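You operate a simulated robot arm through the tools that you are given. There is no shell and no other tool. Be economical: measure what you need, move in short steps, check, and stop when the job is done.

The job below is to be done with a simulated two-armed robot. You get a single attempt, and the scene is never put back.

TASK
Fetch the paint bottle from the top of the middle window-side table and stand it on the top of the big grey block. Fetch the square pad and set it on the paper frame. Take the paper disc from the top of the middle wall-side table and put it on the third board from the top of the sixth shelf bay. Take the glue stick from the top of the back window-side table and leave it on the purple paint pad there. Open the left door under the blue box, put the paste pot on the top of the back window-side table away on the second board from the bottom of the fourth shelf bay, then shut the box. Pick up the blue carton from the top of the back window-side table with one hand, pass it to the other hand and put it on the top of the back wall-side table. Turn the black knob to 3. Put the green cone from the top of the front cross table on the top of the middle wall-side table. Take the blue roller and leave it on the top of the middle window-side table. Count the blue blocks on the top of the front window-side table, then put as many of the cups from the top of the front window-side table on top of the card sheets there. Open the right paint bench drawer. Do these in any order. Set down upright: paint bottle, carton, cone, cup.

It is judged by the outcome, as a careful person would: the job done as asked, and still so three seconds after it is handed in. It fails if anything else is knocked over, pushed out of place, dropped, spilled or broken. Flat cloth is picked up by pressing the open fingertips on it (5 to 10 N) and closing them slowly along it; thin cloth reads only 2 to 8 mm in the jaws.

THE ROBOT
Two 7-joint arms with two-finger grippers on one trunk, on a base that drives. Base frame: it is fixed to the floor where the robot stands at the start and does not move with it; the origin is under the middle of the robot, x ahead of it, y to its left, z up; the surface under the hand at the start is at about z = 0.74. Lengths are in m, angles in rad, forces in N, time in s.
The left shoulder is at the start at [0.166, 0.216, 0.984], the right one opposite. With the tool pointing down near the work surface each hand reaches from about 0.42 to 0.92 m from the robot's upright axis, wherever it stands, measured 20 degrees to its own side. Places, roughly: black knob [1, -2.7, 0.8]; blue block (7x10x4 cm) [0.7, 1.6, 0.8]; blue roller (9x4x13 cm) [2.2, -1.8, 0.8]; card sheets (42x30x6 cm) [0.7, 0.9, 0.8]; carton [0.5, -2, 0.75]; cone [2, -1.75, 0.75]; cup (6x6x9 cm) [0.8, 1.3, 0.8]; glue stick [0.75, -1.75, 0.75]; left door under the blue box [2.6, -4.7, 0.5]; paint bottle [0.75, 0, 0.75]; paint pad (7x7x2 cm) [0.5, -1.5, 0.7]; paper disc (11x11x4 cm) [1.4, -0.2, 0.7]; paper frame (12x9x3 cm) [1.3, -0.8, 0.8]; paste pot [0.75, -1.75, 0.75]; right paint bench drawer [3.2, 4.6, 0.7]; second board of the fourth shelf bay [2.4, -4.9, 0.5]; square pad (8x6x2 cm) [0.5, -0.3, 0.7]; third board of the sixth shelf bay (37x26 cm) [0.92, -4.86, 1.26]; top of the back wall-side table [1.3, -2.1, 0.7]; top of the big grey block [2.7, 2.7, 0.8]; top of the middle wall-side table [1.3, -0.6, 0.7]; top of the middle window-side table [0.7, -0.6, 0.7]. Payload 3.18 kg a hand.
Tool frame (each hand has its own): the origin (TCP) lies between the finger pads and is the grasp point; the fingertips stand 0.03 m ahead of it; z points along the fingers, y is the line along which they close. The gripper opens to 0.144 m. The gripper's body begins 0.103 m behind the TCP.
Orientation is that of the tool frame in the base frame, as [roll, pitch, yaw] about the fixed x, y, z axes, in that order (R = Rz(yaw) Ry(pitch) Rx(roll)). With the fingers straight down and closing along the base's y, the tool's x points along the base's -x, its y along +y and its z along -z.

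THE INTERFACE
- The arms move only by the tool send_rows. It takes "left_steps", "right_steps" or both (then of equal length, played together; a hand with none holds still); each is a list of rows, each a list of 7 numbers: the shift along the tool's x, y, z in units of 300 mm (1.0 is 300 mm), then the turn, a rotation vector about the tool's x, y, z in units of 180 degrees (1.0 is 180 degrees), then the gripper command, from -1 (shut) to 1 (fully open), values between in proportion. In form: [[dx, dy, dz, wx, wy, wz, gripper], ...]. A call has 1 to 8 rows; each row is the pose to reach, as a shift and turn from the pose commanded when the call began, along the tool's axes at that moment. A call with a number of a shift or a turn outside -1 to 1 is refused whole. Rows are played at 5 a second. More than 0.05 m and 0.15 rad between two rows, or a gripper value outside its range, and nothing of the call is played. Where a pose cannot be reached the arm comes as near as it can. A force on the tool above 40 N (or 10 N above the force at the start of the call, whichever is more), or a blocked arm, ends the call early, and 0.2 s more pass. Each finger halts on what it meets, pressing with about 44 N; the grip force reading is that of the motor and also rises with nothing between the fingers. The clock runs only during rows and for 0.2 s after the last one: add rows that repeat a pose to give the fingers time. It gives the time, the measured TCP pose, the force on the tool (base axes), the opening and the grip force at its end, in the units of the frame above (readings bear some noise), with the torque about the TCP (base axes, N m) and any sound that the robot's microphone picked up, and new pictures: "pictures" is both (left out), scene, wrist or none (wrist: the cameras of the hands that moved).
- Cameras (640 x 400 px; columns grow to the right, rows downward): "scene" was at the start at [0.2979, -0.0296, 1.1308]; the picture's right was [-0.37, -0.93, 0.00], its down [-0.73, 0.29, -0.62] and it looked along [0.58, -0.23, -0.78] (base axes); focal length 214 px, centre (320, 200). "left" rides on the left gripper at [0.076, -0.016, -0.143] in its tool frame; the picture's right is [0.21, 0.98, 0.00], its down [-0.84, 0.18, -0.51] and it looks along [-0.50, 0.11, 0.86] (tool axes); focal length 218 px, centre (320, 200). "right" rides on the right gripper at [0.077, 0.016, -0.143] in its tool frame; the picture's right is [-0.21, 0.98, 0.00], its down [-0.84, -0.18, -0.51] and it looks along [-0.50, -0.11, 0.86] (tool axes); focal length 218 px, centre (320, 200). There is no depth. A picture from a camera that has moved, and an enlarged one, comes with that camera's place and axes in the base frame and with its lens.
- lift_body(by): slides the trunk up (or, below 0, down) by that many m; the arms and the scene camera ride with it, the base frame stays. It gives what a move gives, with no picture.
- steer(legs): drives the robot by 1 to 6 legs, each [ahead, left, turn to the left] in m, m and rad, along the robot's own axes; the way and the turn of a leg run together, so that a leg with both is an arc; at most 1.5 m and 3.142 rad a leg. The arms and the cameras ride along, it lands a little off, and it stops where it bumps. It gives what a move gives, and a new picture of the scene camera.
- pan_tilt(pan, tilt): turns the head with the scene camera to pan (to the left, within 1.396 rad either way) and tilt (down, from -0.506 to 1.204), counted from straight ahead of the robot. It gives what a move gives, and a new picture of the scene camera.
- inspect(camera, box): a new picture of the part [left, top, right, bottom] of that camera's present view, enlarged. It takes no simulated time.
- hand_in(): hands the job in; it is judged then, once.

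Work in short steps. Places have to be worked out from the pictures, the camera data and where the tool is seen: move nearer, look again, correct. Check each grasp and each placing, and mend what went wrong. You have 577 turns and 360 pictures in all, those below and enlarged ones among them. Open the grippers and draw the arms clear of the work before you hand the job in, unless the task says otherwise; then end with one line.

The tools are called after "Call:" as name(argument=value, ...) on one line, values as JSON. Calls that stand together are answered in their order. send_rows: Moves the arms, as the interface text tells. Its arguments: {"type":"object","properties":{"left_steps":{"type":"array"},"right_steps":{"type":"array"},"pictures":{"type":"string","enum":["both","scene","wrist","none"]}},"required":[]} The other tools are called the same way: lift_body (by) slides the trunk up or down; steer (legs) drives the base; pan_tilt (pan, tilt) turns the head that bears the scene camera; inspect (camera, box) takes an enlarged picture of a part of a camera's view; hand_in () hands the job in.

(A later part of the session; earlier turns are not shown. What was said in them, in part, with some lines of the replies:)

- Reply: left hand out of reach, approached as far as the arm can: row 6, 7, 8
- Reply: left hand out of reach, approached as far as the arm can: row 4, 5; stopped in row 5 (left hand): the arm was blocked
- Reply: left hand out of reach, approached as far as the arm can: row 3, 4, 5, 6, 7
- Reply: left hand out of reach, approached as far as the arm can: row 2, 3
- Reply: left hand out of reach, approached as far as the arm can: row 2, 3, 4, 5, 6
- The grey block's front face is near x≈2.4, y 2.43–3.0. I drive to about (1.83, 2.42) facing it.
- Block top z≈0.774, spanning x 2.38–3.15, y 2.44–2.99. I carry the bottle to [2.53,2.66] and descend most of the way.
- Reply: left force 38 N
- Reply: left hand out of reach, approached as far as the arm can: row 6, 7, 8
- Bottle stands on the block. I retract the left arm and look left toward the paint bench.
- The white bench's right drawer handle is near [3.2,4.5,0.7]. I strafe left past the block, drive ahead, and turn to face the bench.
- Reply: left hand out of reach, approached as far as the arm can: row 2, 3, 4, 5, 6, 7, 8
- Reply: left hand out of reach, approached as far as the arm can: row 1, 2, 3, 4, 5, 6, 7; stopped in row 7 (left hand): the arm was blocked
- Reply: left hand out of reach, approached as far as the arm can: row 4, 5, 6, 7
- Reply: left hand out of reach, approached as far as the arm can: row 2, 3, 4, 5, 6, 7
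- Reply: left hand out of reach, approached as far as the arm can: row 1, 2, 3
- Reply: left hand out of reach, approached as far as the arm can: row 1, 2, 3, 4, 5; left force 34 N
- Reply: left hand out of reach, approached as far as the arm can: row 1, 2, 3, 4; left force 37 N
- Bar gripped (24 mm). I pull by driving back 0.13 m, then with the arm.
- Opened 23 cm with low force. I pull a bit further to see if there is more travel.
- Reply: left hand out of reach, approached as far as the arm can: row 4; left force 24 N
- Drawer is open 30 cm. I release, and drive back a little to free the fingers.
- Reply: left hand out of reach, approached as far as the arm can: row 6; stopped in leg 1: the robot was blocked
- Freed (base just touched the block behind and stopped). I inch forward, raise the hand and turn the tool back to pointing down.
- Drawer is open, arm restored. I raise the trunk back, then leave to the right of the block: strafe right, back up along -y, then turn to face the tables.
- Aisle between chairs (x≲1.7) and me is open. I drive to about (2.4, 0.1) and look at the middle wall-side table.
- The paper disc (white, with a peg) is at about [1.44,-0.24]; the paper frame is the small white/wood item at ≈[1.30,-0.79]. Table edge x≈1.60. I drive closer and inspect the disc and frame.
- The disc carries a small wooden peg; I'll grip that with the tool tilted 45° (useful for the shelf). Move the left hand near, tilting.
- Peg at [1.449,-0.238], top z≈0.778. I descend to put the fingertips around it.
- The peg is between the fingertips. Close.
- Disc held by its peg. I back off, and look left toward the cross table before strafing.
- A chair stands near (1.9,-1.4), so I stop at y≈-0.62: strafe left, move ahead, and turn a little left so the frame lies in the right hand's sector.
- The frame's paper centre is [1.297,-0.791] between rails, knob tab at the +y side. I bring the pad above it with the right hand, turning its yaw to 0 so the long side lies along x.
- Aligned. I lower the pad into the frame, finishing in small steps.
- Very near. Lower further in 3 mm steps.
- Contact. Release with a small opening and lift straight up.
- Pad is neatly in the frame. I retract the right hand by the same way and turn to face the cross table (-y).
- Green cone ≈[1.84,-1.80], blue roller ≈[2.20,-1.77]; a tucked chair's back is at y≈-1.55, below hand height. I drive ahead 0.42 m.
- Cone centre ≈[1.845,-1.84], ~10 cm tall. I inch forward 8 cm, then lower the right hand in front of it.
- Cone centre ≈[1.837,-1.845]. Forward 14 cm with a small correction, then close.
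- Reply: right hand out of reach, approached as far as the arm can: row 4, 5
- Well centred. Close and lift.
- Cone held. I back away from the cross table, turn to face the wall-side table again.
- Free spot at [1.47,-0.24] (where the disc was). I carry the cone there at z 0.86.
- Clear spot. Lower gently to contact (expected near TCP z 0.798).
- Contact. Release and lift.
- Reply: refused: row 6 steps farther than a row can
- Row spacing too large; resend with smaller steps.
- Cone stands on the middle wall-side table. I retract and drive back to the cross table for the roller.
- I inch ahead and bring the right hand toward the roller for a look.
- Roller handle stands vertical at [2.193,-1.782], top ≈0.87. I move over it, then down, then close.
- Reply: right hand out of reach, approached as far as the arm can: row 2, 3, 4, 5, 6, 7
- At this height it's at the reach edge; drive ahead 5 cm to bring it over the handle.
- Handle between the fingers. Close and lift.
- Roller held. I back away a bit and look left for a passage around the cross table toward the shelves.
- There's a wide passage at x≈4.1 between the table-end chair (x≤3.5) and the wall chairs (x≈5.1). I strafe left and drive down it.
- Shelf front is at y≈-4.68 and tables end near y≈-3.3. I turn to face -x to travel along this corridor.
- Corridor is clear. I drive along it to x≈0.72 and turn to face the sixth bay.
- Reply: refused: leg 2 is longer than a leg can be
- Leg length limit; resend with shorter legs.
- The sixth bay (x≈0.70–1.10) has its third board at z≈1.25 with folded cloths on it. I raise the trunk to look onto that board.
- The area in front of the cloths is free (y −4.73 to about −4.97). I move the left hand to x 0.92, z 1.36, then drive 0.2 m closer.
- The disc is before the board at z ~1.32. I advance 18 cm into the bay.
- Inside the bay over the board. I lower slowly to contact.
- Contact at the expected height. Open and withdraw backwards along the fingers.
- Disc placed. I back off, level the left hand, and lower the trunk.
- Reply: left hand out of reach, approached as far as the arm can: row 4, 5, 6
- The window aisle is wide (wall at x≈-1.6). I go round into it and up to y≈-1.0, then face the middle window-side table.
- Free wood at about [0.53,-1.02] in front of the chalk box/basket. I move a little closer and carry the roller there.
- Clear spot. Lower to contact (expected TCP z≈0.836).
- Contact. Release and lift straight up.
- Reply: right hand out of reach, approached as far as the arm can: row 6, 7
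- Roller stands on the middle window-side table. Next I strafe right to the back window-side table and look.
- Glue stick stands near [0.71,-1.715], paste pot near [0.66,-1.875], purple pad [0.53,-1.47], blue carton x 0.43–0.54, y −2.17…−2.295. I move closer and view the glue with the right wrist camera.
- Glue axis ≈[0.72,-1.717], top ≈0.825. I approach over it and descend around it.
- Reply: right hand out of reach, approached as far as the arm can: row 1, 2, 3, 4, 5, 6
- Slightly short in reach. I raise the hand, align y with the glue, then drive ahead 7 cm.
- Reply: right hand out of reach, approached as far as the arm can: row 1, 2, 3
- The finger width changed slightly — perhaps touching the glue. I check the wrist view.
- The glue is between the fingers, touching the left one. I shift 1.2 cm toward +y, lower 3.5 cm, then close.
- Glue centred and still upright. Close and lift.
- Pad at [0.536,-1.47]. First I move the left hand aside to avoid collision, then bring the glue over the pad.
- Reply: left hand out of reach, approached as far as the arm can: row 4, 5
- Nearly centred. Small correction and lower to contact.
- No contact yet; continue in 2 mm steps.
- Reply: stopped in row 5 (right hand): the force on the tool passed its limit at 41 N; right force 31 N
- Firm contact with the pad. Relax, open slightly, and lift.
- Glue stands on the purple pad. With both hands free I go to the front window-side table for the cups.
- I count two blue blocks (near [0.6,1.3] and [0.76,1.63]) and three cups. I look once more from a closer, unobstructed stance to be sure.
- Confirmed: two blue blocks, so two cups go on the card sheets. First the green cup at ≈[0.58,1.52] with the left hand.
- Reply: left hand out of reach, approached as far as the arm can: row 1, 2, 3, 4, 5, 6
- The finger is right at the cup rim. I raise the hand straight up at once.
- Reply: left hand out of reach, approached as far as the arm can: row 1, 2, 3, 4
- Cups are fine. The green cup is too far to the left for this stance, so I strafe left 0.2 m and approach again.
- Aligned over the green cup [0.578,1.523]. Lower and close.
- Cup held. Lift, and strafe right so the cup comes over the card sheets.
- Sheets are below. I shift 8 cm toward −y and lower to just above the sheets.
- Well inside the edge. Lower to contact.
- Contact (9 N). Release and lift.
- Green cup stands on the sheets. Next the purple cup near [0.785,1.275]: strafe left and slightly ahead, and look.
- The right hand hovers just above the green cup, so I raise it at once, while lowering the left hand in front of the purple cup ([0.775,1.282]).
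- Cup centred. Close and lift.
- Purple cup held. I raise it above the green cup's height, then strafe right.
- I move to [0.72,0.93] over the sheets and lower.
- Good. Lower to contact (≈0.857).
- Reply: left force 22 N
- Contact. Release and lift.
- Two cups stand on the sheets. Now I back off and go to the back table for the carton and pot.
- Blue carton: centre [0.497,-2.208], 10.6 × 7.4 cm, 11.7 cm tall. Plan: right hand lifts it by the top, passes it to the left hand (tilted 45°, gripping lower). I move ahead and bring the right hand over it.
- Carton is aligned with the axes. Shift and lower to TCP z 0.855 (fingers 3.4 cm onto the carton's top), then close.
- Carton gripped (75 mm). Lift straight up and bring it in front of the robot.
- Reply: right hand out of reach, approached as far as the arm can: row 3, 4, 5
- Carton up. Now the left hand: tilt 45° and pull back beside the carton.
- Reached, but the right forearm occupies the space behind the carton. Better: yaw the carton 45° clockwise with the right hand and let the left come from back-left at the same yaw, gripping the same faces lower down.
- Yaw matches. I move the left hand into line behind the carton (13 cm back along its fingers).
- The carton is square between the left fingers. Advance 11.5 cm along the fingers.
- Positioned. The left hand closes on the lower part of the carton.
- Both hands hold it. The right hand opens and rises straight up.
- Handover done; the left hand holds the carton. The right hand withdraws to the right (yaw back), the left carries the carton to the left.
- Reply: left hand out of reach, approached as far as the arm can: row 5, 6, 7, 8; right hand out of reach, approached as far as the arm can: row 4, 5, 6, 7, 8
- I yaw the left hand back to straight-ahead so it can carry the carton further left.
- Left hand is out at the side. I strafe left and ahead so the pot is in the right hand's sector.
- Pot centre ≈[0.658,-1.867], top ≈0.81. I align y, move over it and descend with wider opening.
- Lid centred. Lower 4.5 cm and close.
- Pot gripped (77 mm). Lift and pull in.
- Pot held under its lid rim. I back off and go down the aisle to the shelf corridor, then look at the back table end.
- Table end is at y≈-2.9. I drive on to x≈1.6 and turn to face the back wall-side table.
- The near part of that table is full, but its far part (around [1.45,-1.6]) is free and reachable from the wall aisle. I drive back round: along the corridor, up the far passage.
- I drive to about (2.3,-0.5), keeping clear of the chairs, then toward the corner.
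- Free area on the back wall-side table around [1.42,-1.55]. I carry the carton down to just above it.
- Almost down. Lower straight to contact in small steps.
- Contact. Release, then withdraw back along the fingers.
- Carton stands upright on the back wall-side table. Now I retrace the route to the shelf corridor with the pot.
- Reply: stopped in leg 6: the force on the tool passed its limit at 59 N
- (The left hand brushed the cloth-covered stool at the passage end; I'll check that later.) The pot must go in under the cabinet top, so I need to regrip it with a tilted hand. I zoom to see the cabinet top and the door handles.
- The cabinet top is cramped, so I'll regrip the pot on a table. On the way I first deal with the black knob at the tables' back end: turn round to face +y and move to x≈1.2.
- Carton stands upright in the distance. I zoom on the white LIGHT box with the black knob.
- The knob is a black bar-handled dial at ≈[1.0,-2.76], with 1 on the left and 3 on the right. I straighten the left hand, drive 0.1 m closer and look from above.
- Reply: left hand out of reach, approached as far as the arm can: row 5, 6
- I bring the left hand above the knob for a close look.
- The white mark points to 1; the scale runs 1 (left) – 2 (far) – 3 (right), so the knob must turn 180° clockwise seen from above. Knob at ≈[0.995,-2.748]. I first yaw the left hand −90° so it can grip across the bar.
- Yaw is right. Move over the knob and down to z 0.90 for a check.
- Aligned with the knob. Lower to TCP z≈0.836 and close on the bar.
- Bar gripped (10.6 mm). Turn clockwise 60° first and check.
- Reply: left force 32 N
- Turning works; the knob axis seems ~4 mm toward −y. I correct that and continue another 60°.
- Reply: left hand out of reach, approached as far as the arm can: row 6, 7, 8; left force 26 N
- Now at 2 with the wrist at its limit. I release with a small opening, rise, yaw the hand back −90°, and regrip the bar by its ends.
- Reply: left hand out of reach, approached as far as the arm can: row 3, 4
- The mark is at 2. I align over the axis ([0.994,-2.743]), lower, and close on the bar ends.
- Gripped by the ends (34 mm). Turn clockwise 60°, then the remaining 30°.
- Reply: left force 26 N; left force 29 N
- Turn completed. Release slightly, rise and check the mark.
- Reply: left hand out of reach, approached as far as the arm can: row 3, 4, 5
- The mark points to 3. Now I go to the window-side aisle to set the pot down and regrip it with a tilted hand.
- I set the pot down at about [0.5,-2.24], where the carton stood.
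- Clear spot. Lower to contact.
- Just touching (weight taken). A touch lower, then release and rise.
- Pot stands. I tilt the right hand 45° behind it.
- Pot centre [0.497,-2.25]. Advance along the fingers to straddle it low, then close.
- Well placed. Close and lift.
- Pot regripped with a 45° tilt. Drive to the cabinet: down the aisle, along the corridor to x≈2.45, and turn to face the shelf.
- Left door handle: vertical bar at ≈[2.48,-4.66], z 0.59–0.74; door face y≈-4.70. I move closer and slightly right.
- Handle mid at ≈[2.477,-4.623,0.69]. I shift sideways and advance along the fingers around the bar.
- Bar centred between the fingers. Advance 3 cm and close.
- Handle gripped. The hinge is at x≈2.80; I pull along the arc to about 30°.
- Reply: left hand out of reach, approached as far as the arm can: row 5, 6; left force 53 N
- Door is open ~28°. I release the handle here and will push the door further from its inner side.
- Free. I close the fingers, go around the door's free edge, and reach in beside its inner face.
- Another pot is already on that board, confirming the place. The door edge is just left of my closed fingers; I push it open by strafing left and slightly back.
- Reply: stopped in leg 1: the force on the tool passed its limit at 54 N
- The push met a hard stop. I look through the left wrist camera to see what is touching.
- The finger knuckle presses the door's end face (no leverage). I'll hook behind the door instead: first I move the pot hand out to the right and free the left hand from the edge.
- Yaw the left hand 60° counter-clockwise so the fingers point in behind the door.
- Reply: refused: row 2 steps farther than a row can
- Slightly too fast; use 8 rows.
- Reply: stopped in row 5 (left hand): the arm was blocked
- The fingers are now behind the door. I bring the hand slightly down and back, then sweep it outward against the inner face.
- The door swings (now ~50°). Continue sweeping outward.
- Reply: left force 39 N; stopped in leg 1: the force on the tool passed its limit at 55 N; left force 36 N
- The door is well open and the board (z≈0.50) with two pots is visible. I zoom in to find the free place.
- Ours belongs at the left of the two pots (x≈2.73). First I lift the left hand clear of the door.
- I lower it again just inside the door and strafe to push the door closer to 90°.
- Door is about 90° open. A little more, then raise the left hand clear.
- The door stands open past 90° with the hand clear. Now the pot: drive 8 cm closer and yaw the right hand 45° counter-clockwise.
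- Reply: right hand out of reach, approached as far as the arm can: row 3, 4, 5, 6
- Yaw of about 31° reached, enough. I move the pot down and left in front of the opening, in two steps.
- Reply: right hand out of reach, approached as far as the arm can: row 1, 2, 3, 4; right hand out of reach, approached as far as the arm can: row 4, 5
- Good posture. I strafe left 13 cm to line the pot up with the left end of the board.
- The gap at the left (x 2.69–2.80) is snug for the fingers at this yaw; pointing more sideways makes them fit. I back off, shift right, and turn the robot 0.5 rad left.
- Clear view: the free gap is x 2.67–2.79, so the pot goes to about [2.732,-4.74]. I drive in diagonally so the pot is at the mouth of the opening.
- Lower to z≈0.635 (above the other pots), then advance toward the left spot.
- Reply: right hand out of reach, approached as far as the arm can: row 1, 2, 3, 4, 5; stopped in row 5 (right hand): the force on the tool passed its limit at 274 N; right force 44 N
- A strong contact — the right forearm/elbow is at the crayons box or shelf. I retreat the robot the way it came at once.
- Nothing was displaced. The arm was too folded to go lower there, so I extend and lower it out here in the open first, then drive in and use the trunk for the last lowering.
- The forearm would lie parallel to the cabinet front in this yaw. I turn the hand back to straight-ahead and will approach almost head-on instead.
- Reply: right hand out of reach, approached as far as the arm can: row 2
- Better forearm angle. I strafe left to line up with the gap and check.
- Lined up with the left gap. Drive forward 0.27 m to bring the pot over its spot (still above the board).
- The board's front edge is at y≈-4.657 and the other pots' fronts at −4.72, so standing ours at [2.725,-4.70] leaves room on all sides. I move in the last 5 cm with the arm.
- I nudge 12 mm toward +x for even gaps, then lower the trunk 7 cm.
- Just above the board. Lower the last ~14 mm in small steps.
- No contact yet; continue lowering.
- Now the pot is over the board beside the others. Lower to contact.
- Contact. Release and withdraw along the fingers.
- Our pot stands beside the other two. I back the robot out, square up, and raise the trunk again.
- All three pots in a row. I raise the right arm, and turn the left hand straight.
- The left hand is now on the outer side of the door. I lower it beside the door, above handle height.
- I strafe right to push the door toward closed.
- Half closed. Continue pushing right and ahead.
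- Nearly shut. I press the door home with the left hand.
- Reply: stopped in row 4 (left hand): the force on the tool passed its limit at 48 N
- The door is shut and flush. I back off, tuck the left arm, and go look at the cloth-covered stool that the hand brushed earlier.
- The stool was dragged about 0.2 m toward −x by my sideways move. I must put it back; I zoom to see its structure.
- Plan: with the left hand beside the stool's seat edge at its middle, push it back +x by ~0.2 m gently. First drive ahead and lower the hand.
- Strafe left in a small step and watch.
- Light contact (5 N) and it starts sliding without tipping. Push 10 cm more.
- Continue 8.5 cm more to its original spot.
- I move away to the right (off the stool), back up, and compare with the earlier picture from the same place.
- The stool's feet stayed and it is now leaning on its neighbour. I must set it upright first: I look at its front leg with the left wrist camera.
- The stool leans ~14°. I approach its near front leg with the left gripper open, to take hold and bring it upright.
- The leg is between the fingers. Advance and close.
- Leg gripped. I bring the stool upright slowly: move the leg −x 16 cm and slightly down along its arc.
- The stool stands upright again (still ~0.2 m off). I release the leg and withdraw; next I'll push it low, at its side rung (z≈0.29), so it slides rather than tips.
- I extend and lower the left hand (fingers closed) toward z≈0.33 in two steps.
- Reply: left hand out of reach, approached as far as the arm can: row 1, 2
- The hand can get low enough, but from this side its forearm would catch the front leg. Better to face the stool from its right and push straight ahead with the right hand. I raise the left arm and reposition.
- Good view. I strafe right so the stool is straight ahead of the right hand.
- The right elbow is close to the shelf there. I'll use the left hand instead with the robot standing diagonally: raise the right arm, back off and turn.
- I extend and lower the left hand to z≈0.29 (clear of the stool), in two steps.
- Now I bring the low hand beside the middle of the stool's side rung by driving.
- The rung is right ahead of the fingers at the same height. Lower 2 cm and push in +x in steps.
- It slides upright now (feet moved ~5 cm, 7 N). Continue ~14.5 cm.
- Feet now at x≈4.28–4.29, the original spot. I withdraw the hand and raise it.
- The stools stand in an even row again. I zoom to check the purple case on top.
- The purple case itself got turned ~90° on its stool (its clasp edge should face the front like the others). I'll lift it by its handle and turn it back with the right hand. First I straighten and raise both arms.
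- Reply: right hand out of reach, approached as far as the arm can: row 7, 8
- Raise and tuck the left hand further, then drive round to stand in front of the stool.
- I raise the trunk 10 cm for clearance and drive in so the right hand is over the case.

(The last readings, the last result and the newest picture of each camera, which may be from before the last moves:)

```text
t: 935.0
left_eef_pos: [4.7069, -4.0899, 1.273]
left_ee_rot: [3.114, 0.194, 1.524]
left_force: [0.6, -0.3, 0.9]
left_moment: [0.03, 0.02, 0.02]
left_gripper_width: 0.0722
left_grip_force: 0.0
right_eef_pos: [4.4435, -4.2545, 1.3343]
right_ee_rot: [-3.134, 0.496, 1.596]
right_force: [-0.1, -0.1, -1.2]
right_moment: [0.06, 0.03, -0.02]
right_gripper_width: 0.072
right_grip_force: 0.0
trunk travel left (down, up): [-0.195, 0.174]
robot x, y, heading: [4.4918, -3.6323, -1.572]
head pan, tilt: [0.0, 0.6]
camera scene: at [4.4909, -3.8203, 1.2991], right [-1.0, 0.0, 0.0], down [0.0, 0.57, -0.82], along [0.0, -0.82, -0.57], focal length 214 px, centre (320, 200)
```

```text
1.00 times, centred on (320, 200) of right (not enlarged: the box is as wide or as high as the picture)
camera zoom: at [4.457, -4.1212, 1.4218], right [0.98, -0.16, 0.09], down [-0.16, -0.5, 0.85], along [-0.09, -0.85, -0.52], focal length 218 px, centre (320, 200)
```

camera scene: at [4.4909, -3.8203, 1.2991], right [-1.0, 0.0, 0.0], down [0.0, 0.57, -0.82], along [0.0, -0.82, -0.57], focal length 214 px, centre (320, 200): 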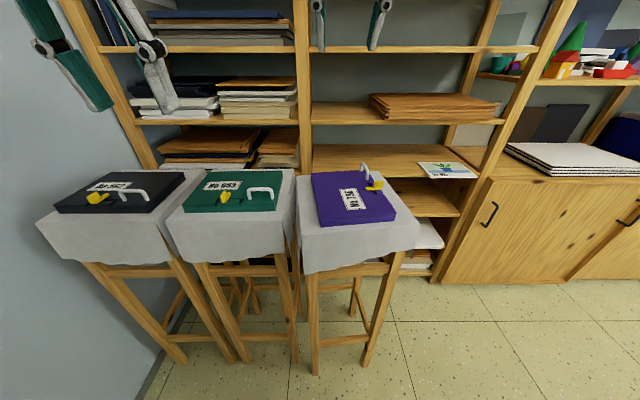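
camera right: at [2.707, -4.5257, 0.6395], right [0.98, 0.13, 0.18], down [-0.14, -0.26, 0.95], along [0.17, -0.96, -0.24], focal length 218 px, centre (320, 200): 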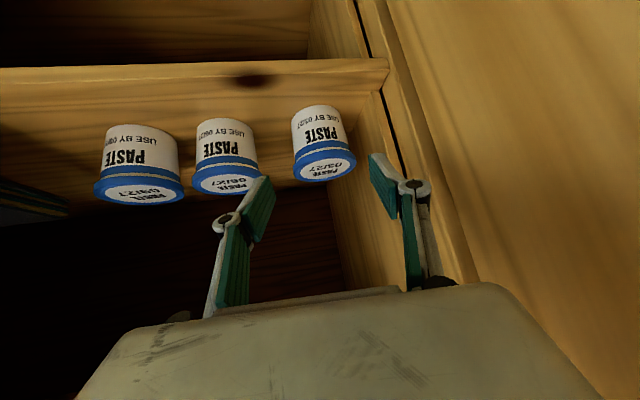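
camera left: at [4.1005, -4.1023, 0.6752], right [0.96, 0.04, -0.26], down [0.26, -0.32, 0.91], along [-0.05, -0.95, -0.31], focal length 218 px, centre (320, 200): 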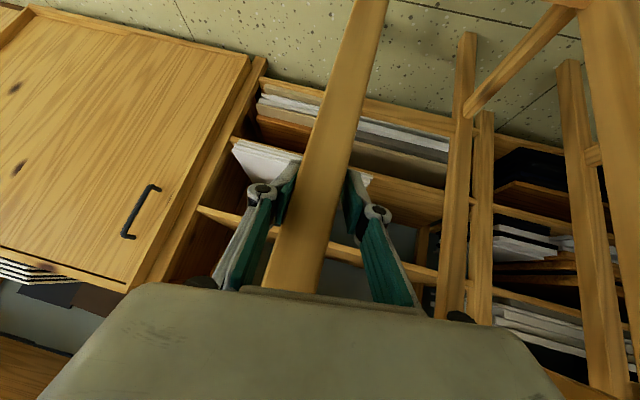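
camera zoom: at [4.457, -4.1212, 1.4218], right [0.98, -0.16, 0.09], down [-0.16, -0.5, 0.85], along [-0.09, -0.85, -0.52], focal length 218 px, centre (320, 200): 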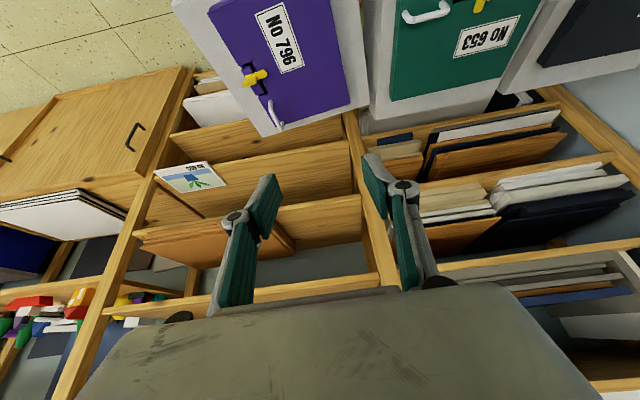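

Excellent overhead view: handle at ≈[4.35,-4.41] running along y; the case must turn 90° clockwise. I bring the right hand, straightened, above the handle.

Call:
send_rows(right_steps=[[-0.016, -0.046, 0.124, 0, 0.0226, 0, 0], [-0.031, -0.093, 0.249, 0, 0.045, 0, 0], [-0.047, -0.139, 0.373, 0, 0.068, 0, 0], [-0.063, -0.186, 0.497, 0, 0.09, 0, 0], [-0.079, -0.232, 0.621, 0, 0.113, 0, 0], [-0.094, -0.279, 0.746, 0, 0.135, 0, 0], [-0.11, -0.325, 0.87, 0, 0.158, 0, 0]], pictures="wrist")

```text
t: 936.6
left_eef_pos: [4.7103, -4.0923, 1.2701]
left_ee_rot: [3.115, 0.191, 1.525]
left_force: [0.8, -0.3, -0.3]
left_moment: [0.1, 0.1, -0.02]
left_gripper_width: 0.0719
left_grip_force: 0.1
right_eef_pos: [4.3623, -4.3069, 1.0509]
right_ee_rot: [3.139, 0.021, 1.571]
right_force: [0.9, -1.5, 1.7]
right_moment: [0.07, 0.02, 0.0]
right_gripper_width: 0.072
right_grip_force: 0.1
right hand out of reach, approached as far as the arm can: row 1, 2, 3, 4, 5, 6, 7
trunk travel left (down, up): [-0.195, 0.174]
robot x, y, heading: [4.4943, -3.6277, -1.577]
head pan, tilt: [0.0, 0.6]
camera right: at [4.3786, -4.2274, 1.1908], right [0.98, -0.21, 0.01], down [-0.18, -0.83, 0.53], along [-0.1, -0.51, -0.85], focal length 218 px, centre (320, 200)
```

right: 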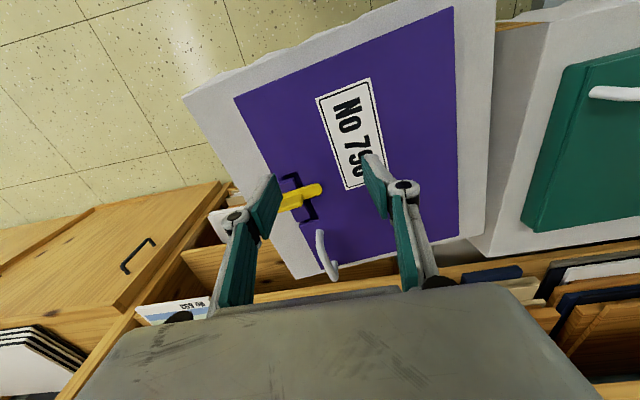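

The handle lies straight ahead between the open fingers. I drive 10 cm ahead so it comes between them.

Call:
steer(legs=[[0.102, 0, 0]])

Call:
send_rows(right_steps=[[0, -0.03, 0.03, 0, 0, 0, 0], [0, -0.035, 0.06, 0, 0, 0, 0]], pictures="wrist")

```text
t: 937.8
left_eef_pos: [4.7071, -4.1899, 1.2729]
left_ee_rot: [3.114, 0.194, 1.526]
left_force: [0.1, -0.5, -0.1]
left_moment: [0.0, 0.0, -0.02]
left_gripper_width: 0.0719
left_grip_force: 0.1
right_eef_pos: [4.3589, -4.4046, 1.0533]
right_ee_rot: [3.138, 0.025, 1.569]
right_force: [0.4, -0.9, 0.7]
right_moment: [0.02, -0.02, 0.02]
right_gripper_width: 0.072
right_grip_force: 0.1
trunk travel left (down, up): [-0.195, 0.174]
robot x, y, heading: [4.4849, -3.7316, -1.577]
head pan, tilt: [0.0, 0.6]
camera scene: at [4.4904, -3.9208, 1.2992], right [-1.0, 0.0, 0.0], down [0.0, 0.57, -0.82], along [0.0, -0.82, -0.57], focal length 214 px, centre (320, 200)
```

scene: 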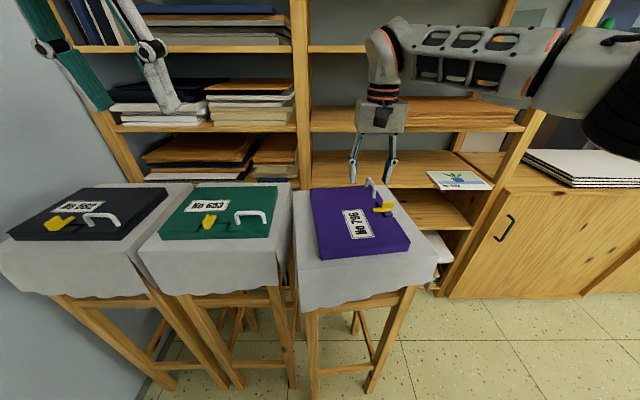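

```text
t: 938.4
left_eef_pos: [4.7071, -4.191, 1.2718]
left_ee_rot: [3.114, 0.192, 1.525]
left_force: [-0.6, 0.0, 0.2]
left_moment: [0.04, 0.0, 0.01]
left_gripper_width: 0.0723
left_grip_force: 0.0
right_eef_pos: [4.3497, -4.4067, 1.0358]
right_ee_rot: [3.138, 0.023, 1.571]
right_force: [0.7, -0.4, -0.3]
right_moment: [0.03, 0.02, -0.01]
right_gripper_width: 0.072
right_grip_force: 0.0
trunk travel left (down, up): [-0.195, 0.174]
robot x, y, heading: [4.4889, -3.7315, -1.577]
head pan, tilt: [0.0, 0.6]
camera right: at [4.3663, -4.3274, 1.174], right [0.98, -0.21, 0.01], down [-0.18, -0.83, 0.53], along [-0.1, -0.52, -0.85], focal length 218 px, centre (320, 200)
```

right: 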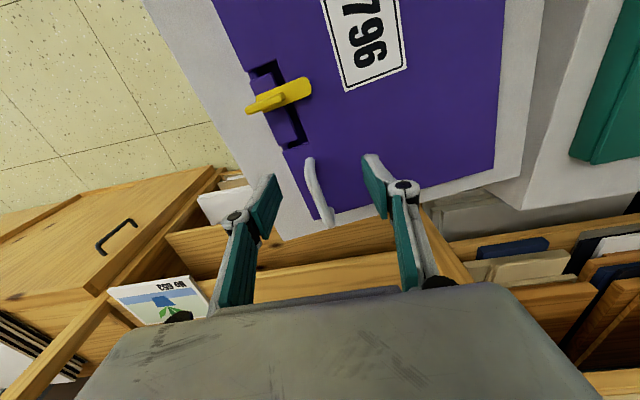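

Handle between the fingers. Close on it.

Call:
send_rows(right_steps=[[0, 0, 0.015, 0, 0, 0, -0.4], [0, 0, 0.015, 0, 0, 0, -0.8], [0, 0, 0.015, 0, 0, 0, -1], [0, 0, 0.015, 0, 0, 0, -1]], pictures="wrist")

```text
t: 939.4
left_eef_pos: [4.7081, -4.1894, 1.2733]
left_ee_rot: [3.113, 0.192, 1.526]
left_force: [0.3, -0.1, 0.0]
left_moment: [0.03, 0.0, 0.01]
left_gripper_width: 0.0718
left_grip_force: 0.1
right_eef_pos: [4.3504, -4.4066, 1.0294]
right_ee_rot: [3.136, 0.023, 1.57]
right_force: [-0.7, 0.4, 0.2]
right_moment: [0.39, 0.2, 0.28]
right_gripper_width: 0.0098
right_grip_force: 40.2
trunk travel left (down, up): [-0.195, 0.174]
robot x, y, heading: [4.4887, -3.7317, -1.574]
head pan, tilt: [0.0, 0.6]
camera right: at [4.3656, -4.3272, 1.1692], right [0.98, -0.21, 0.01], down [-0.18, -0.83, 0.53], along [-0.1, -0.52, -0.85], focal length 218 px, centre (320, 200)
```

right: 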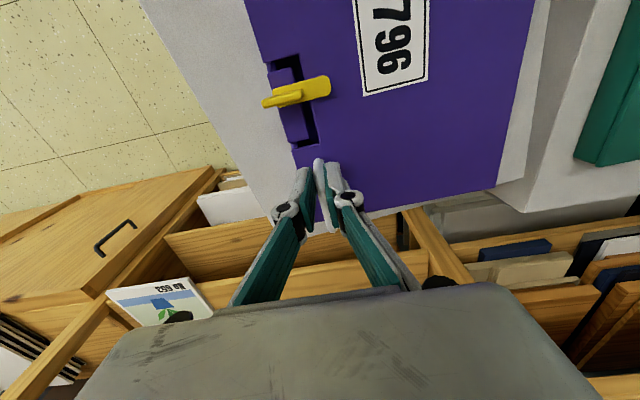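

Handle gripped. Lift 4 cm and see how the case hangs.

Call:
send_rows(right_steps=[[0, 0, -0.03, 0, 0, 0, -1], [0, 0, -0.06, 0, 0, 0, -1], [0, 0, -0.1, 0, 0, 0, -1], [0, 0, -0.13, 0, 0, 0, -1]], pictures="both")

```text
t: 940.4
left_eef_pos: [4.7074, -4.1903, 1.2707]
left_ee_rot: [3.114, 0.19, 1.527]
left_force: [-0.3, 0.2, -0.6]
left_moment: [-0.02, -0.02, 0.0]
left_gripper_width: 0.0721
left_grip_force: 0.1
right_eef_pos: [4.3488, -4.4058, 1.0494]
right_ee_rot: [3.135, 0.024, 1.572]
right_force: [-1.9, 0.8, -3.5]
right_moment: [0.07, 0.08, 0.14]
right_gripper_width: 0.0095
right_grip_force: 40.8
right hand out of reach, approached as far as the arm can: row 3, 4
trunk travel left (down, up): [-0.195, 0.174]
robot x, y, heading: [4.489, -3.7301, -1.577]
head pan, tilt: [0.0, 0.6]
camera scene: at [4.4903, -3.9208, 1.299], right [-1.0, 0.0, 0.0], down [0.0, 0.57, -0.82], along [0.0, -0.82, -0.57], focal length 214 px, centre (320, 200)
camera right: at [4.3644, -4.327, 1.1884], right [0.98, -0.21, 0.01], down [-0.18, -0.83, 0.53], along [-0.1, -0.52, -0.85], focal length 218 px, centre (320, 200)
```

scene: 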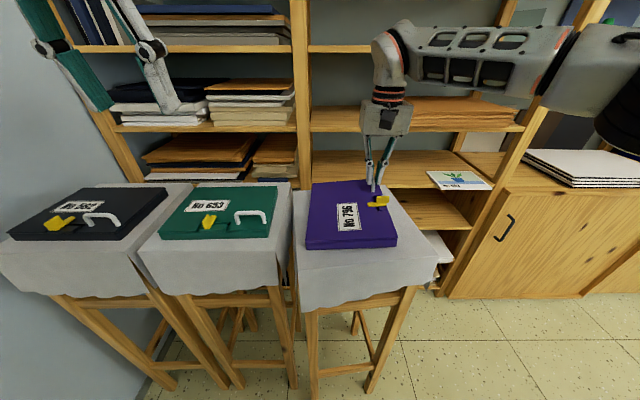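
right: 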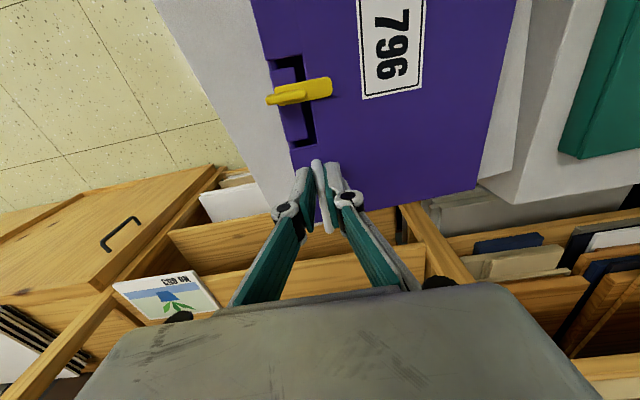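

It lifts easily (light). Now turn it clockwise 45° while moving the handle around the case's centre.

Call:
send_rows(right_steps=[[0.02, -0.02, 0, 0, 0, 0.042, -1], [0.045, -0.04, 0, 0, 0, 0.083, -1], [0.075, -0.06, 0, 0, 0, 0.125, -1], [0.105, -0.08, 0, 0, 0, 0.167, -1], [0.14, -0.1, 0, 0, 0, 0.208, -1], [0.17, -0.12, 0, 0, 0, 0.25, -1]], pictures="scene")

```text
t: 941.8
left_eef_pos: [4.7062, -4.1904, 1.2734]
left_ee_rot: [3.112, 0.194, 1.525]
left_force: [-0.2, -0.2, -0.7]
left_moment: [0.0, -0.02, 0.01]
left_gripper_width: 0.0718
left_grip_force: 0.1
right_eef_pos: [4.3134, -4.3554, 1.0466]
right_ee_rot: [3.121, 0.015, 0.784]
right_force: [0.3, 0.2, -3.4]
right_moment: [-0.16, 0.24, 0.04]
right_gripper_width: 0.0097
right_grip_force: 40.2
trunk travel left (down, up): [-0.195, 0.174]
robot x, y, heading: [4.4917, -3.7294, -1.574]
head pan, tilt: [0.0, 0.6]
camera scene: at [4.4901, -3.9207, 1.299], right [-1.0, 0.0, 0.0], down [0.0, 0.56, -0.83], along [0.0, -0.83, -0.56], focal length 214 px, centre (320, 200)
```

scene: 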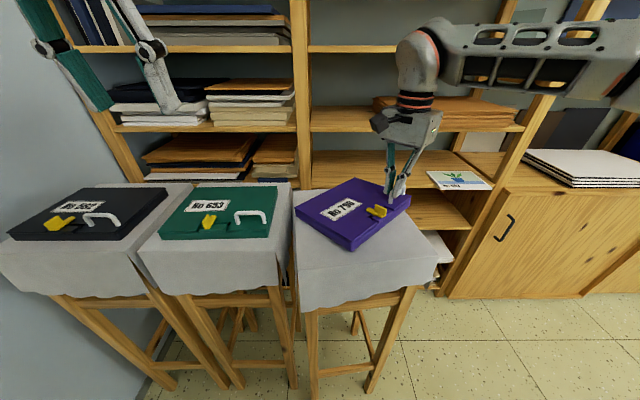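

Works beautifully. Second 45°.

Call:
send_rows(right_steps=[[0.03, -0.014, 0, 0, 0, 0.042, -1], [0.06, -0.028, 0, 0, 0, 0.083, -1], [0.09, -0.042, 0, 0, 0, 0.125, -1], [0.12, -0.055, 0, 0, 0, 0.167, -1], [0.155, -0.069, 0, 0, 0, 0.208, -1], [0.186, -0.082, 0, 0, 0, 0.25, -1]], pictures="scene")

```text
t: 943.2
left_eef_pos: [4.7073, -4.1891, 1.2733]
left_ee_rot: [3.113, 0.193, 1.526]
left_force: [0.4, -0.8, 0.0]
left_moment: [0.0, -0.01, 0.03]
left_gripper_width: 0.072
left_grip_force: 0.1
right_eef_pos: [4.3338, -4.2982, 1.0444]
right_ee_rot: [3.116, -0.003, -0.003]
right_force: [0.0, -0.3, -3.2]
right_moment: [0.08, 0.33, 0.05]
right_gripper_width: 0.0098
right_grip_force: 40.4
trunk travel left (down, up): [-0.195, 0.174]
robot x, y, heading: [4.4874, -3.7286, -1.574]
head pan, tilt: [0.0, 0.6]
camera scene: at [4.4904, -3.9207, 1.299], right [-1.0, 0.0, 0.0], down [0.0, 0.57, -0.82], along [0.0, -0.82, -0.57], focal length 214 px, centre (320, 200)
```

scene: 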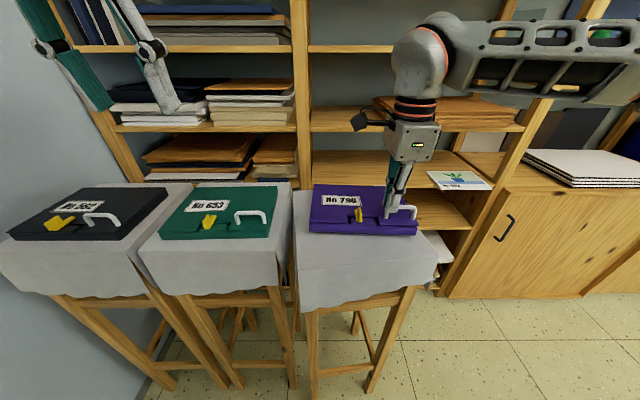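

Oriented like the others. Lower it onto the cloth and release.

Call:
send_rows(right_steps=[[0, 0, 0.02, 0, 0, 0, -1], [0.02, 0, 0.04, 0, 0, 0, -1], [0.03, 0, 0.055, 0, 0, 0, -1], [0.03, 0, 0.055, 0, 0, 0, -0.7], [0.03, 0, 0.055, 0, 0, 0, -0.4], [0.03, 0, -0.03, 0, 0, 0, -0.2], [0.03, 0, -0.1, 0, 0, 0, -0.2]], pictures="scene")

```text
t: 944.8
left_eef_pos: [4.7061, -4.1893, 1.2731]
left_ee_rot: [3.114, 0.195, 1.526]
left_force: [0.3, -0.5, 0.1]
left_moment: [0.0, 0.02, -0.02]
left_gripper_width: 0.0716
left_grip_force: 0.0
right_eef_pos: [4.3441, -4.2974, 1.0752]
right_ee_rot: [3.117, -0.007, 0.002]
right_force: [-0.2, -0.3, -0.3]
right_moment: [0.02, 0.0, 0.01]
right_gripper_width: 0.0577
right_grip_force: 0.1
trunk travel left (down, up): [-0.195, 0.174]
robot x, y, heading: [4.4898, -3.732, -1.571]
head pan, tilt: [0.0, 0.6]
camera scene: at [4.4905, -3.9202, 1.2991], right [-1.0, 0.0, 0.0], down [0.0, 0.56, -0.83], along [0.0, -0.83, -0.56], focal length 214 px, centre (320, 200)
```

scene: 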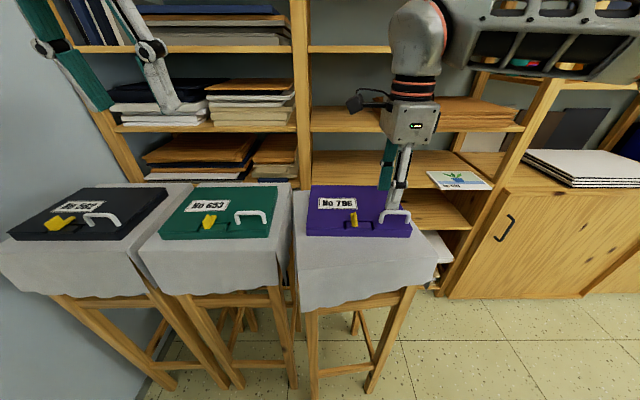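

The case is back in its proper orientation. I back away and bring the arms back to neutral; then one gentle low push on the stool's front-right leg to square it up (it's ~4 cm and 6° off).

Call:
steer(legs=[[-0.35, 0, 0]])

Call:
send_rows(right_steps=[[0, 0, 0, 0, 0, -0.042, 0], [0, 0, 0, 0, 0, -0.083, 0], [0, 0, 0, 0, 0, -0.125, 0], [0, 0, 0, 0, 0, -0.167, 0], [0, 0, 0, 0, 0, -0.208, 0], [0, 0, 0, 0, 0, -0.25, 0]], pictures="none")

Call:
send_rows(right_steps=[[0.02, 0, 0, 0, 0, -0.042, 0], [0.04, 0, 0, 0, 0, -0.083, 0], [0.06, 0, 0, 0, 0, -0.125, 0], [0.08, 0, 0, 0, 0, -0.167, 0], [0.1, 0, 0, 0, 0, -0.208, 0], [0.12, 0, 0, 0, 0, -0.25, 0]], pictures="none")

Call:
lift_body(by=-0.12)

```text
t: 947.1
left_eef_pos: [4.7075, -3.8432, 1.2723]
left_ee_rot: [3.113, 0.193, 1.521]
left_force: [-0.7, 0.4, 0.3]
left_moment: [-0.01, 0.0, -0.02]
left_gripper_width: 0.072
left_grip_force: 0.1
right_eef_pos: [4.3452, -3.9493, 1.0754]
right_ee_rot: [3.118, -0.006, -0.006]
right_force: [-0.6, -0.2, 0.2]
right_moment: [-0.05, 0.0, -0.01]
right_gripper_width: 0.0576
right_grip_force: 0.1
trunk travel left (down, up): [-0.195, 0.174]
robot x, y, heading: [4.4871, -3.3818, -1.578]
head pan, tilt: [0.0, 0.6]
camera scene: at [4.4913, -3.5728, 1.299], right [-1.0, 0.01, 0.0], down [0.0, 0.56, -0.83], along [-0.01, -0.83, -0.56], focal length 214 px, centre (320, 200)
```

scene: 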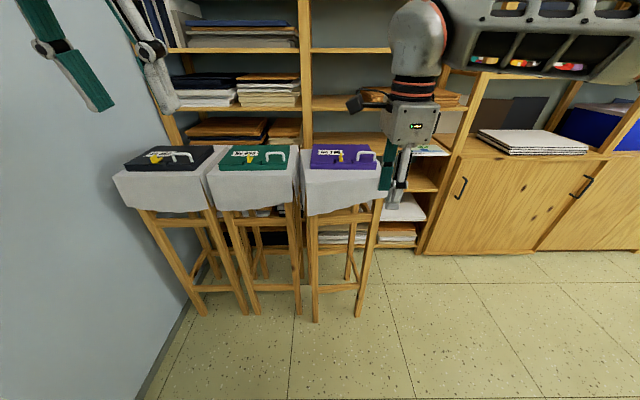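

```text
t: 948.5
left_eef_pos: [4.7068, -3.8429, 1.2724]
left_ee_rot: [3.114, 0.193, 1.521]
left_force: [0.0, -0.3, 0.1]
left_moment: [0.02, 0.01, -0.04]
left_gripper_width: 0.0721
left_grip_force: 0.1
right_eef_pos: [4.3433, -3.9495, 1.0744]
right_ee_rot: [3.122, 0.014, 0.783]
right_force: [0.1, -0.2, -0.1]
right_moment: [0.04, 0.02, 0.0]
right_gripper_width: 0.0721
right_grip_force: 0.0
trunk travel left (down, up): [-0.195, 0.174]
robot x, y, heading: [4.4918, -3.3821, -1.579]
head pan, tilt: [0.0, 0.6]
```

```text
t: 949.9
left_eef_pos: [4.7073, -3.8431, 1.2722]
left_ee_rot: [3.113, 0.194, 1.52]
left_force: [0.2, 0.7, 0.1]
left_moment: [-0.01, 0.01, -0.02]
left_gripper_width: 0.0721
left_grip_force: 0.1
right_eef_pos: [4.3702, -3.9248, 1.0732]
right_ee_rot: [3.138, 0.024, 1.57]
right_force: [-0.1, 1.0, 1.1]
right_moment: [0.01, -0.03, -0.01]
right_gripper_width: 0.0718
right_grip_force: 0.0
trunk travel left (down, up): [-0.195, 0.174]
robot x, y, heading: [4.4943, -3.3801, -1.575]
head pan, tilt: [0.0, 0.6]
```

```text
t: 951.4
left_eef_pos: [4.7057, -3.89, 1.0969]
left_ee_rot: [3.12, 0.038, 1.521]
left_force: [0.2, 0.0, 0.3]
left_moment: [-0.08, -0.03, -0.02]
left_gripper_width: 0.0721
left_grip_force: 0.1
right_eef_pos: [4.37, -3.9218, 0.957]
right_ee_rot: [3.137, 0.031, 1.565]
right_force: [1.0, 0.3, -0.4]
right_moment: [-0.07, 0.0, 0.01]
right_gripper_width: 0.072
right_grip_force: 0.0
trunk travel left (down, up): [-0.075, 0.294]
robot x, y, heading: [4.4886, -3.3802, -1.58]
head pan, tilt: [0.0, 0.6]
```

Measured against its neighbours the stool needs about +4 cm in x and a slight clockwise turn. I move to its right side at a diagonal.

Call:
steer(legs=[[0, -1.35, 0], [0.15, 0, 0], [0, 0, 0.87]])

Call:
lift_body(by=-0.07)

Call:
send_rows(left_steps=[[-0.05, 0, 0.12, 0, -0.025, 0, -1], [-0.1, 0, 0.24, 0, -0.05, 0, -1], [-0.15, 0, 0.36, 0, -0.075, 0, -1], [-0.2, 0, 0.48, 0, -0.1, 0, -1], [-0.25, 0, 0.6, 0, -0.125, 0, -1], [-0.3, 0, 0.72, 0, -0.15, 0, -1], [-0.35, 0, 0.84, 0, -0.175, 0, -1], [-0.4, 0, 0.96, 0, -0.19, 0, -1]], pictures="none")

```text
t: 966.8
left_eef_pos: [3.6595, -3.69, 1.0941]
left_ee_rot: [3.121, 0.032, 2.412]
left_force: [1.2, 0.3, -0.2]
left_moment: [0.01, 0.01, 0.05]
left_gripper_width: 0.0719
left_grip_force: 0.0
right_eef_pos: [3.4708, -3.9705, 0.9543]
right_ee_rot: [3.138, 0.026, 2.454]
right_force: [-0.3, 0.3, -0.2]
right_moment: [-0.01, 0.03, 0.03]
right_gripper_width: 0.0718
right_grip_force: 0.1
trunk travel left (down, up): [-0.075, 0.294]
robot x, y, heading: [3.129, -3.5342, -0.691]
head pan, tilt: [0.0, 0.6]
camera scene: at [3.3721, -3.7367, 1.1554], right [-0.64, -0.77, 0.0], down [-0.44, 0.36, -0.83], along [0.64, -0.52, -0.56], focal length 214 px, centre (320, 200)
```

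scene: 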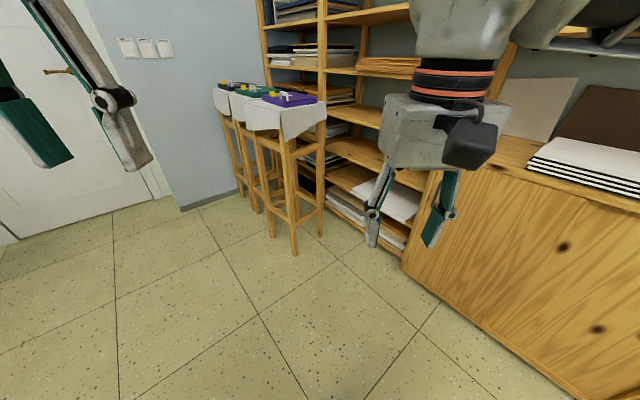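

```text
t: 967.9
left_eef_pos: [3.6957, -3.721, 0.9426]
left_ee_rot: [3.135, -0.193, 2.411]
left_force: [-0.6, 0.2, 0.9]
left_moment: [-0.05, -0.04, 0.01]
left_gripper_width: 0.072
left_grip_force: 0.0
right_eef_pos: [3.4701, -3.97, 0.8849]
right_ee_rot: [3.136, 0.027, 2.455]
right_force: [0.2, -0.7, 0.2]
right_moment: [-0.03, -0.04, 0.0]
right_gripper_width: 0.072
right_grip_force: 0.1
trunk travel left (down, up): [-0.005, 0.364]
robot x, y, heading: [3.1235, -3.536, -0.688]
head pan, tilt: [0.0, 0.6]
```

```text
t: 969.7
left_eef_pos: [3.746, -3.7571, 0.6363]
left_ee_rot: [3.133, 0.402, 2.406]
left_force: [-0.1, -0.4, 0.3]
left_moment: [0.01, -0.01, 0.01]
left_gripper_width: 0.0
left_grip_force: 31.1
right_eef_pos: [3.4716, -3.9714, 0.8837]
right_ee_rot: [3.136, 0.022, 2.456]
right_force: [0.0, 0.3, 0.9]
right_moment: [0.0, 0.01, 0.0]
right_gripper_width: 0.0722
right_grip_force: 0.0
trunk travel left (down, up): [-0.005, 0.364]
robot x, y, heading: [3.1246, -3.5337, -0.689]
head pan, tilt: [0.0, 0.6]
```

Lower and extend the left hand to the low pushing pose.

Call:
send_rows(left_steps=[[-0.034, -0.009, 0.147, 0, -0.007, 0, -1], [-0.069, -0.018, 0.294, 0, -0.013, 0, -1], [-0.103, -0.028, 0.441, 0, -0.02, 0, -1], [-0.138, -0.037, 0.589, 0, -0.026, 0, -1], [-0.172, -0.046, 0.736, 0, -0.033, 0, -1]], pictures="none")

Call:
send_rows(left_steps=[[-0.034, -0.009, 0.147, 0, -0.007, 0, -1], [-0.069, -0.018, 0.294, 0, -0.013, 0, -1], [-0.103, -0.028, 0.441, 0, -0.02, 0, -1], [-0.138, -0.037, 0.589, 0, -0.026, 0, -1], [-0.172, -0.046, 0.736, 0, -0.033, 0, -1]], pictures="none")

```text
t: 970.9
left_eef_pos: [3.8343, -3.8577, 0.4533]
left_ee_rot: [3.13, 0.503, 2.404]
left_force: [-0.8, -0.3, -0.6]
left_moment: [-0.02, -0.01, -0.01]
left_gripper_width: 0.0
left_grip_force: 30.6
right_eef_pos: [3.4714, -3.9708, 0.8831]
right_ee_rot: [3.137, 0.024, 2.456]
right_force: [1.2, 1.2, -0.1]
right_moment: [0.02, -0.01, -0.03]
right_gripper_width: 0.0718
right_grip_force: 0.0
trunk travel left (down, up): [-0.005, 0.364]
robot x, y, heading: [3.1279, -3.5355, -0.686]
head pan, tilt: [0.0, 0.6]
```

```text
t: 972.1
left_eef_pos: [3.9369, -3.9636, 0.2925]
left_ee_rot: [3.133, 0.604, 2.404]
left_force: [-0.7, -0.7, -0.1]
left_moment: [0.05, -0.02, 0.05]
left_gripper_width: 0.0
left_grip_force: 30.7
left hand out of reach, approached as far as the arm can: row 5
right_eef_pos: [3.4715, -3.9704, 0.8838]
right_ee_rot: [3.138, 0.024, 2.455]
right_force: [0.5, 0.0, -0.7]
right_moment: [-0.1, 0.11, 0.0]
right_gripper_width: 0.0721
right_grip_force: 0.1
trunk travel left (down, up): [-0.005, 0.364]
robot x, y, heading: [3.1246, -3.5356, -0.689]
head pan, tilt: [0.0, 0.6]
```

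Drive so the low fingers are just beside the front-right leg.

Call:
steer(legs=[[0.334, -0.102, 0]])

Call:
inspect(camera="left", box=[0, 0, 640, 400])

```text
t: 974.3
left_eef_pos: [4.1425, -4.2372, 0.2896]
left_ee_rot: [3.13, 0.601, 2.422]
left_force: [-0.3, 0.5, 0.7]
left_moment: [-0.05, -0.03, 0.03]
left_gripper_width: 0.0
left_grip_force: 30.4
right_eef_pos: [3.6755, -4.2536, 0.8843]
right_ee_rot: [3.136, 0.025, 2.474]
right_force: [0.4, 0.4, -1.2]
right_moment: [-0.02, 0.01, 0.05]
right_gripper_width: 0.0723
right_grip_force: 0.2
trunk travel left (down, up): [-0.005, 0.364]
robot x, y, heading: [3.3267, -3.8258, -0.668]
head pan, tilt: [0.0, 0.6]
camera scene: at [3.6205, -4.0593, 1.064], right [-0.62, -0.78, 0.0], down [-0.44, 0.35, -0.82], along [0.65, -0.51, -0.57], focal length 214 px, centre (320, 200)
```

scene: 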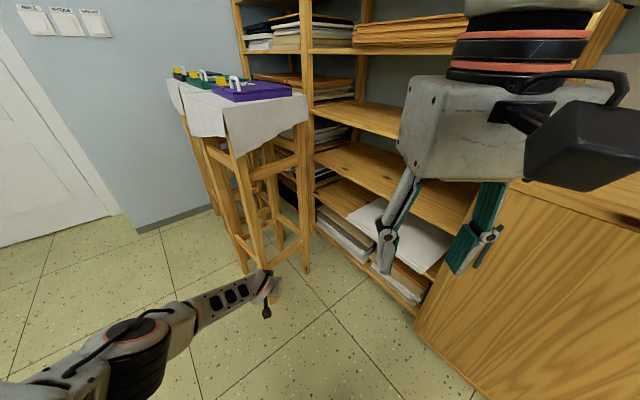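

```text
1.00 times, centred on (320, 200) of left (not enlarged: the box is as wide or as high as the picture)
camera zoom: at [4.0218, -4.1555, 0.3655], right [0.51, 0.85, -0.11], down [0.42, -0.14, 0.9], along [0.75, -0.5, -0.43], focal length 218 px, centre (320, 200)
```

zoom: 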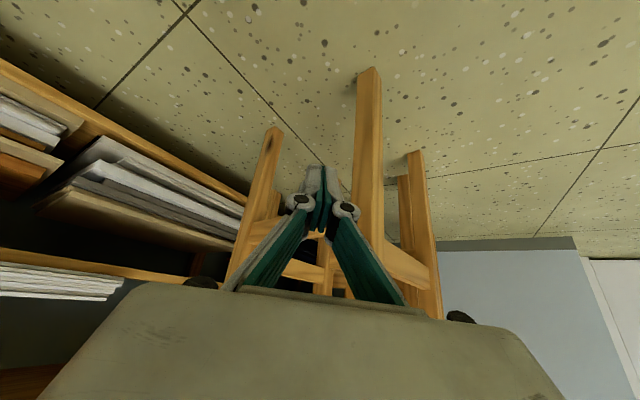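

The leg is just beyond the fingers. Push +x 13.5 cm (≈5 cm of it moving the leg).

Call:
steer(legs=[[0.0986, 0.093, 0]])

```text
t: 975.8
left_eef_pos: [4.274, -4.2321, 0.2883]
left_ee_rot: [3.132, 0.598, 2.415]
left_force: [-16.4, -0.6, -10.1]
left_moment: [0.09, 0.45, -0.11]
left_gripper_width: 0.0001
left_grip_force: 31.0
right_eef_pos: [3.81, -4.2441, 0.8834]
right_ee_rot: [3.137, 0.026, 2.466]
right_force: [-0.9, 0.6, -0.5]
right_moment: [0.01, 0.0, 0.02]
right_gripper_width: 0.072
right_grip_force: 0.1
trunk travel left (down, up): [-0.005, 0.364]
robot x, y, heading: [3.4606, -3.8116, -0.681]
head pan, tilt: [0.0, 0.6]
camera scene: at [3.7557, -4.05, 1.0635], right [-0.63, -0.78, 0.0], down [-0.44, 0.35, -0.82], along [0.64, -0.52, -0.57], focal length 214 px, centre (320, 200)
```

scene: 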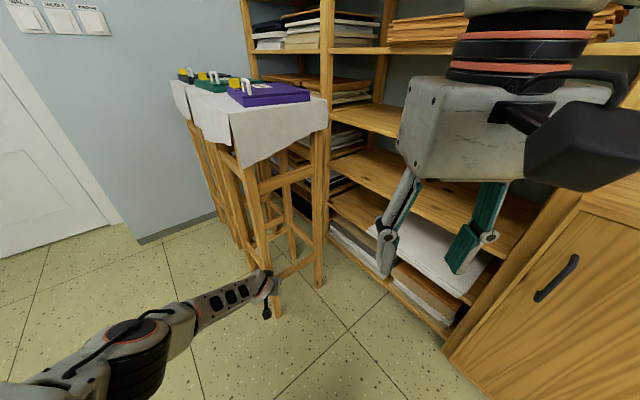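

Moved; resistance rose, so I stop and withdraw, then check from the front.

Call:
steer(legs=[[-0.12, -0.1, 0], [-0.35, 0.25, 0]])

Call:
send_rows(left_steps=[[0.05, 0, -0.14, 0, 0.01, 0, -1], [0.1, 0, -0.28, 0, 0.02, 0, -1], [0.15, 0, -0.42, 0, 0.03, 0, -1], [0.2, 0, -0.56, 0, 0.04, 0, 0], [0.25, 0, -0.7, 0, 0.05, 0, 0], [0.3, 0, -0.84, 0, 0.06, 0, 0], [0.33, 0, -0.98, 0, 0.07, 0, 0]], pictures="none")

Call:
lift_body(by=0.07)

Call:
send_rows(left_steps=[[0.03, 0, -0.13, 0, 0.02, 0, 0], [0.06, 0, -0.26, 0, 0.04, 0, 0], [0.09, 0, -0.4, 0, 0.06, 0, 0], [0.12, 0, -0.53, 0, 0.08, 0, 0], [0.15, 0, -0.66, 0, 0.1, 0, 0], [0.18, 0, -0.8, 0, 0.12, 0, 0]], pictures="none")

```text
t: 979.8
left_eef_pos: [4.0129, -3.8082, 0.2901]
left_ee_rot: [3.132, 0.6, 2.436]
left_force: [0.0, 0.2, 0.7]
left_moment: [-0.02, 0.04, 0.04]
left_gripper_width: 0.0001
left_grip_force: 31.0
right_eef_pos: [3.5483, -3.8292, 0.8836]
right_ee_rot: [3.136, 0.024, 2.486]
right_force: [-0.6, 0.4, 0.2]
right_moment: [-0.02, -0.01, 0.01]
right_gripper_width: 0.0719
right_grip_force: 0.1
trunk travel left (down, up): [-0.005, 0.364]
robot x, y, heading: [3.1881, -3.408, -0.653]
head pan, tilt: [0.0, 0.6]
camera scene: at [3.4904, -3.637, 1.0642], right [-0.61, -0.79, 0.0], down [-0.45, 0.34, -0.83], along [0.65, -0.5, -0.56], focal length 214 px, centre (320, 200)
```

scene: 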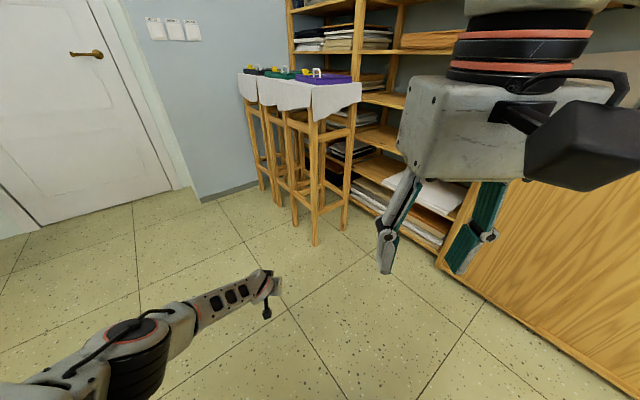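

```text
t: 981.4
left_eef_pos: [3.8225, -3.6498, 0.4786]
left_ee_rot: [3.133, 0.382, 2.439]
left_force: [0.2, 0.5, 0.3]
left_moment: [0.02, -0.02, -0.01]
left_gripper_width: 0.072
left_grip_force: 0.1
right_eef_pos: [3.5492, -3.8308, 0.8849]
right_ee_rot: [3.136, 0.024, 2.487]
right_force: [-0.2, -0.6, 0.3]
right_moment: [-0.01, 0.01, 0.0]
right_gripper_width: 0.072
right_grip_force: 0.0
trunk travel left (down, up): [-0.005, 0.364]
robot x, y, heading: [3.1896, -3.4079, -0.654]
head pan, tilt: [0.0, 0.6]
```

```text
t: 982.5
left_eef_pos: [3.8225, -3.6489, 0.5435]
left_ee_rot: [3.132, 0.376, 2.437]
left_force: [-0.5, -0.2, -0.5]
left_moment: [-0.03, 0.01, 0.0]
left_gripper_width: 0.0717
left_grip_force: 0.1
right_eef_pos: [3.5486, -3.8312, 0.9513]
right_ee_rot: [3.138, 0.02, 2.487]
right_force: [0.7, -0.4, -0.9]
right_moment: [0.03, 0.01, 0.01]
right_gripper_width: 0.0719
right_grip_force: 0.1
trunk travel left (down, up): [-0.075, 0.294]
robot x, y, heading: [3.1906, -3.406, -0.652]
head pan, tilt: [0.0, 0.6]
```

```text
t: 983.9
left_eef_pos: [3.7181, -3.562, 0.7502]
left_ee_rot: [3.133, 0.004, 2.44]
left_force: [-0.4, 0.2, 0.4]
left_moment: [0.01, -0.03, -0.02]
left_gripper_width: 0.0721
left_grip_force: 0.0
right_eef_pos: [3.5484, -3.83, 0.9541]
right_ee_rot: [3.137, 0.024, 2.488]
right_force: [-0.6, 0.3, 0.5]
right_moment: [-0.01, -0.03, 0.0]
right_gripper_width: 0.0718
right_grip_force: 0.2
trunk travel left (down, up): [-0.075, 0.294]
robot x, y, heading: [3.191, -3.4067, -0.658]
head pan, tilt: [0.0, 0.6]
```

All three stools stand evenly in line again with their cases. Everything is done; I open both grippers fully with the arms clear.

Call:
send_rows(left_steps=[[0, 0, -0.1, 0, 0, 0, 0.5], [0, 0, -0.2, 0, 0, 0, 1], [0, 0, -0.3, 0, 0, 0, 1]], right_steps=[[0, 0, 0, 0, 0, 0, 0.5], [0, 0, 0, 0, 0, 0, 1], [0, 0, 0, 0, 0, 0, 1]], pictures="none")

```text
t: 984.7
left_eef_pos: [3.7153, -3.5615, 0.841]
left_ee_rot: [3.132, 0.002, 2.443]
left_force: [0.3, 0.8, 0.0]
left_moment: [0.02, -0.02, 0.02]
left_gripper_width: 0.1441
left_grip_force: 0.0
right_eef_pos: [3.5488, -3.8297, 0.9548]
right_ee_rot: [3.137, 0.023, 2.486]
right_force: [-0.4, 0.5, -0.7]
right_moment: [0.0, -0.03, -0.02]
right_gripper_width: 0.1439
right_grip_force: 0.0
trunk travel left (down, up): [-0.075, 0.294]
robot x, y, heading: [3.1918, -3.4102, -0.656]
head pan, tilt: [0.0, 0.6]
```

Arms are clear and grippers open; I hand the job in.

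Call:
hand_in()

```text
The job is handed in.
```

I handed the job in with every task done, but on the way the left hand knocked one cloth-covered stool and its purple case out of place. The stool was dragged about 0.2 m. While being pushed back it tipped against its neighbour, so I stood it up again. I moved it back to within a few centimetres of its old spot, judged by eye from the pictures, and turned the case to face the front like the others.
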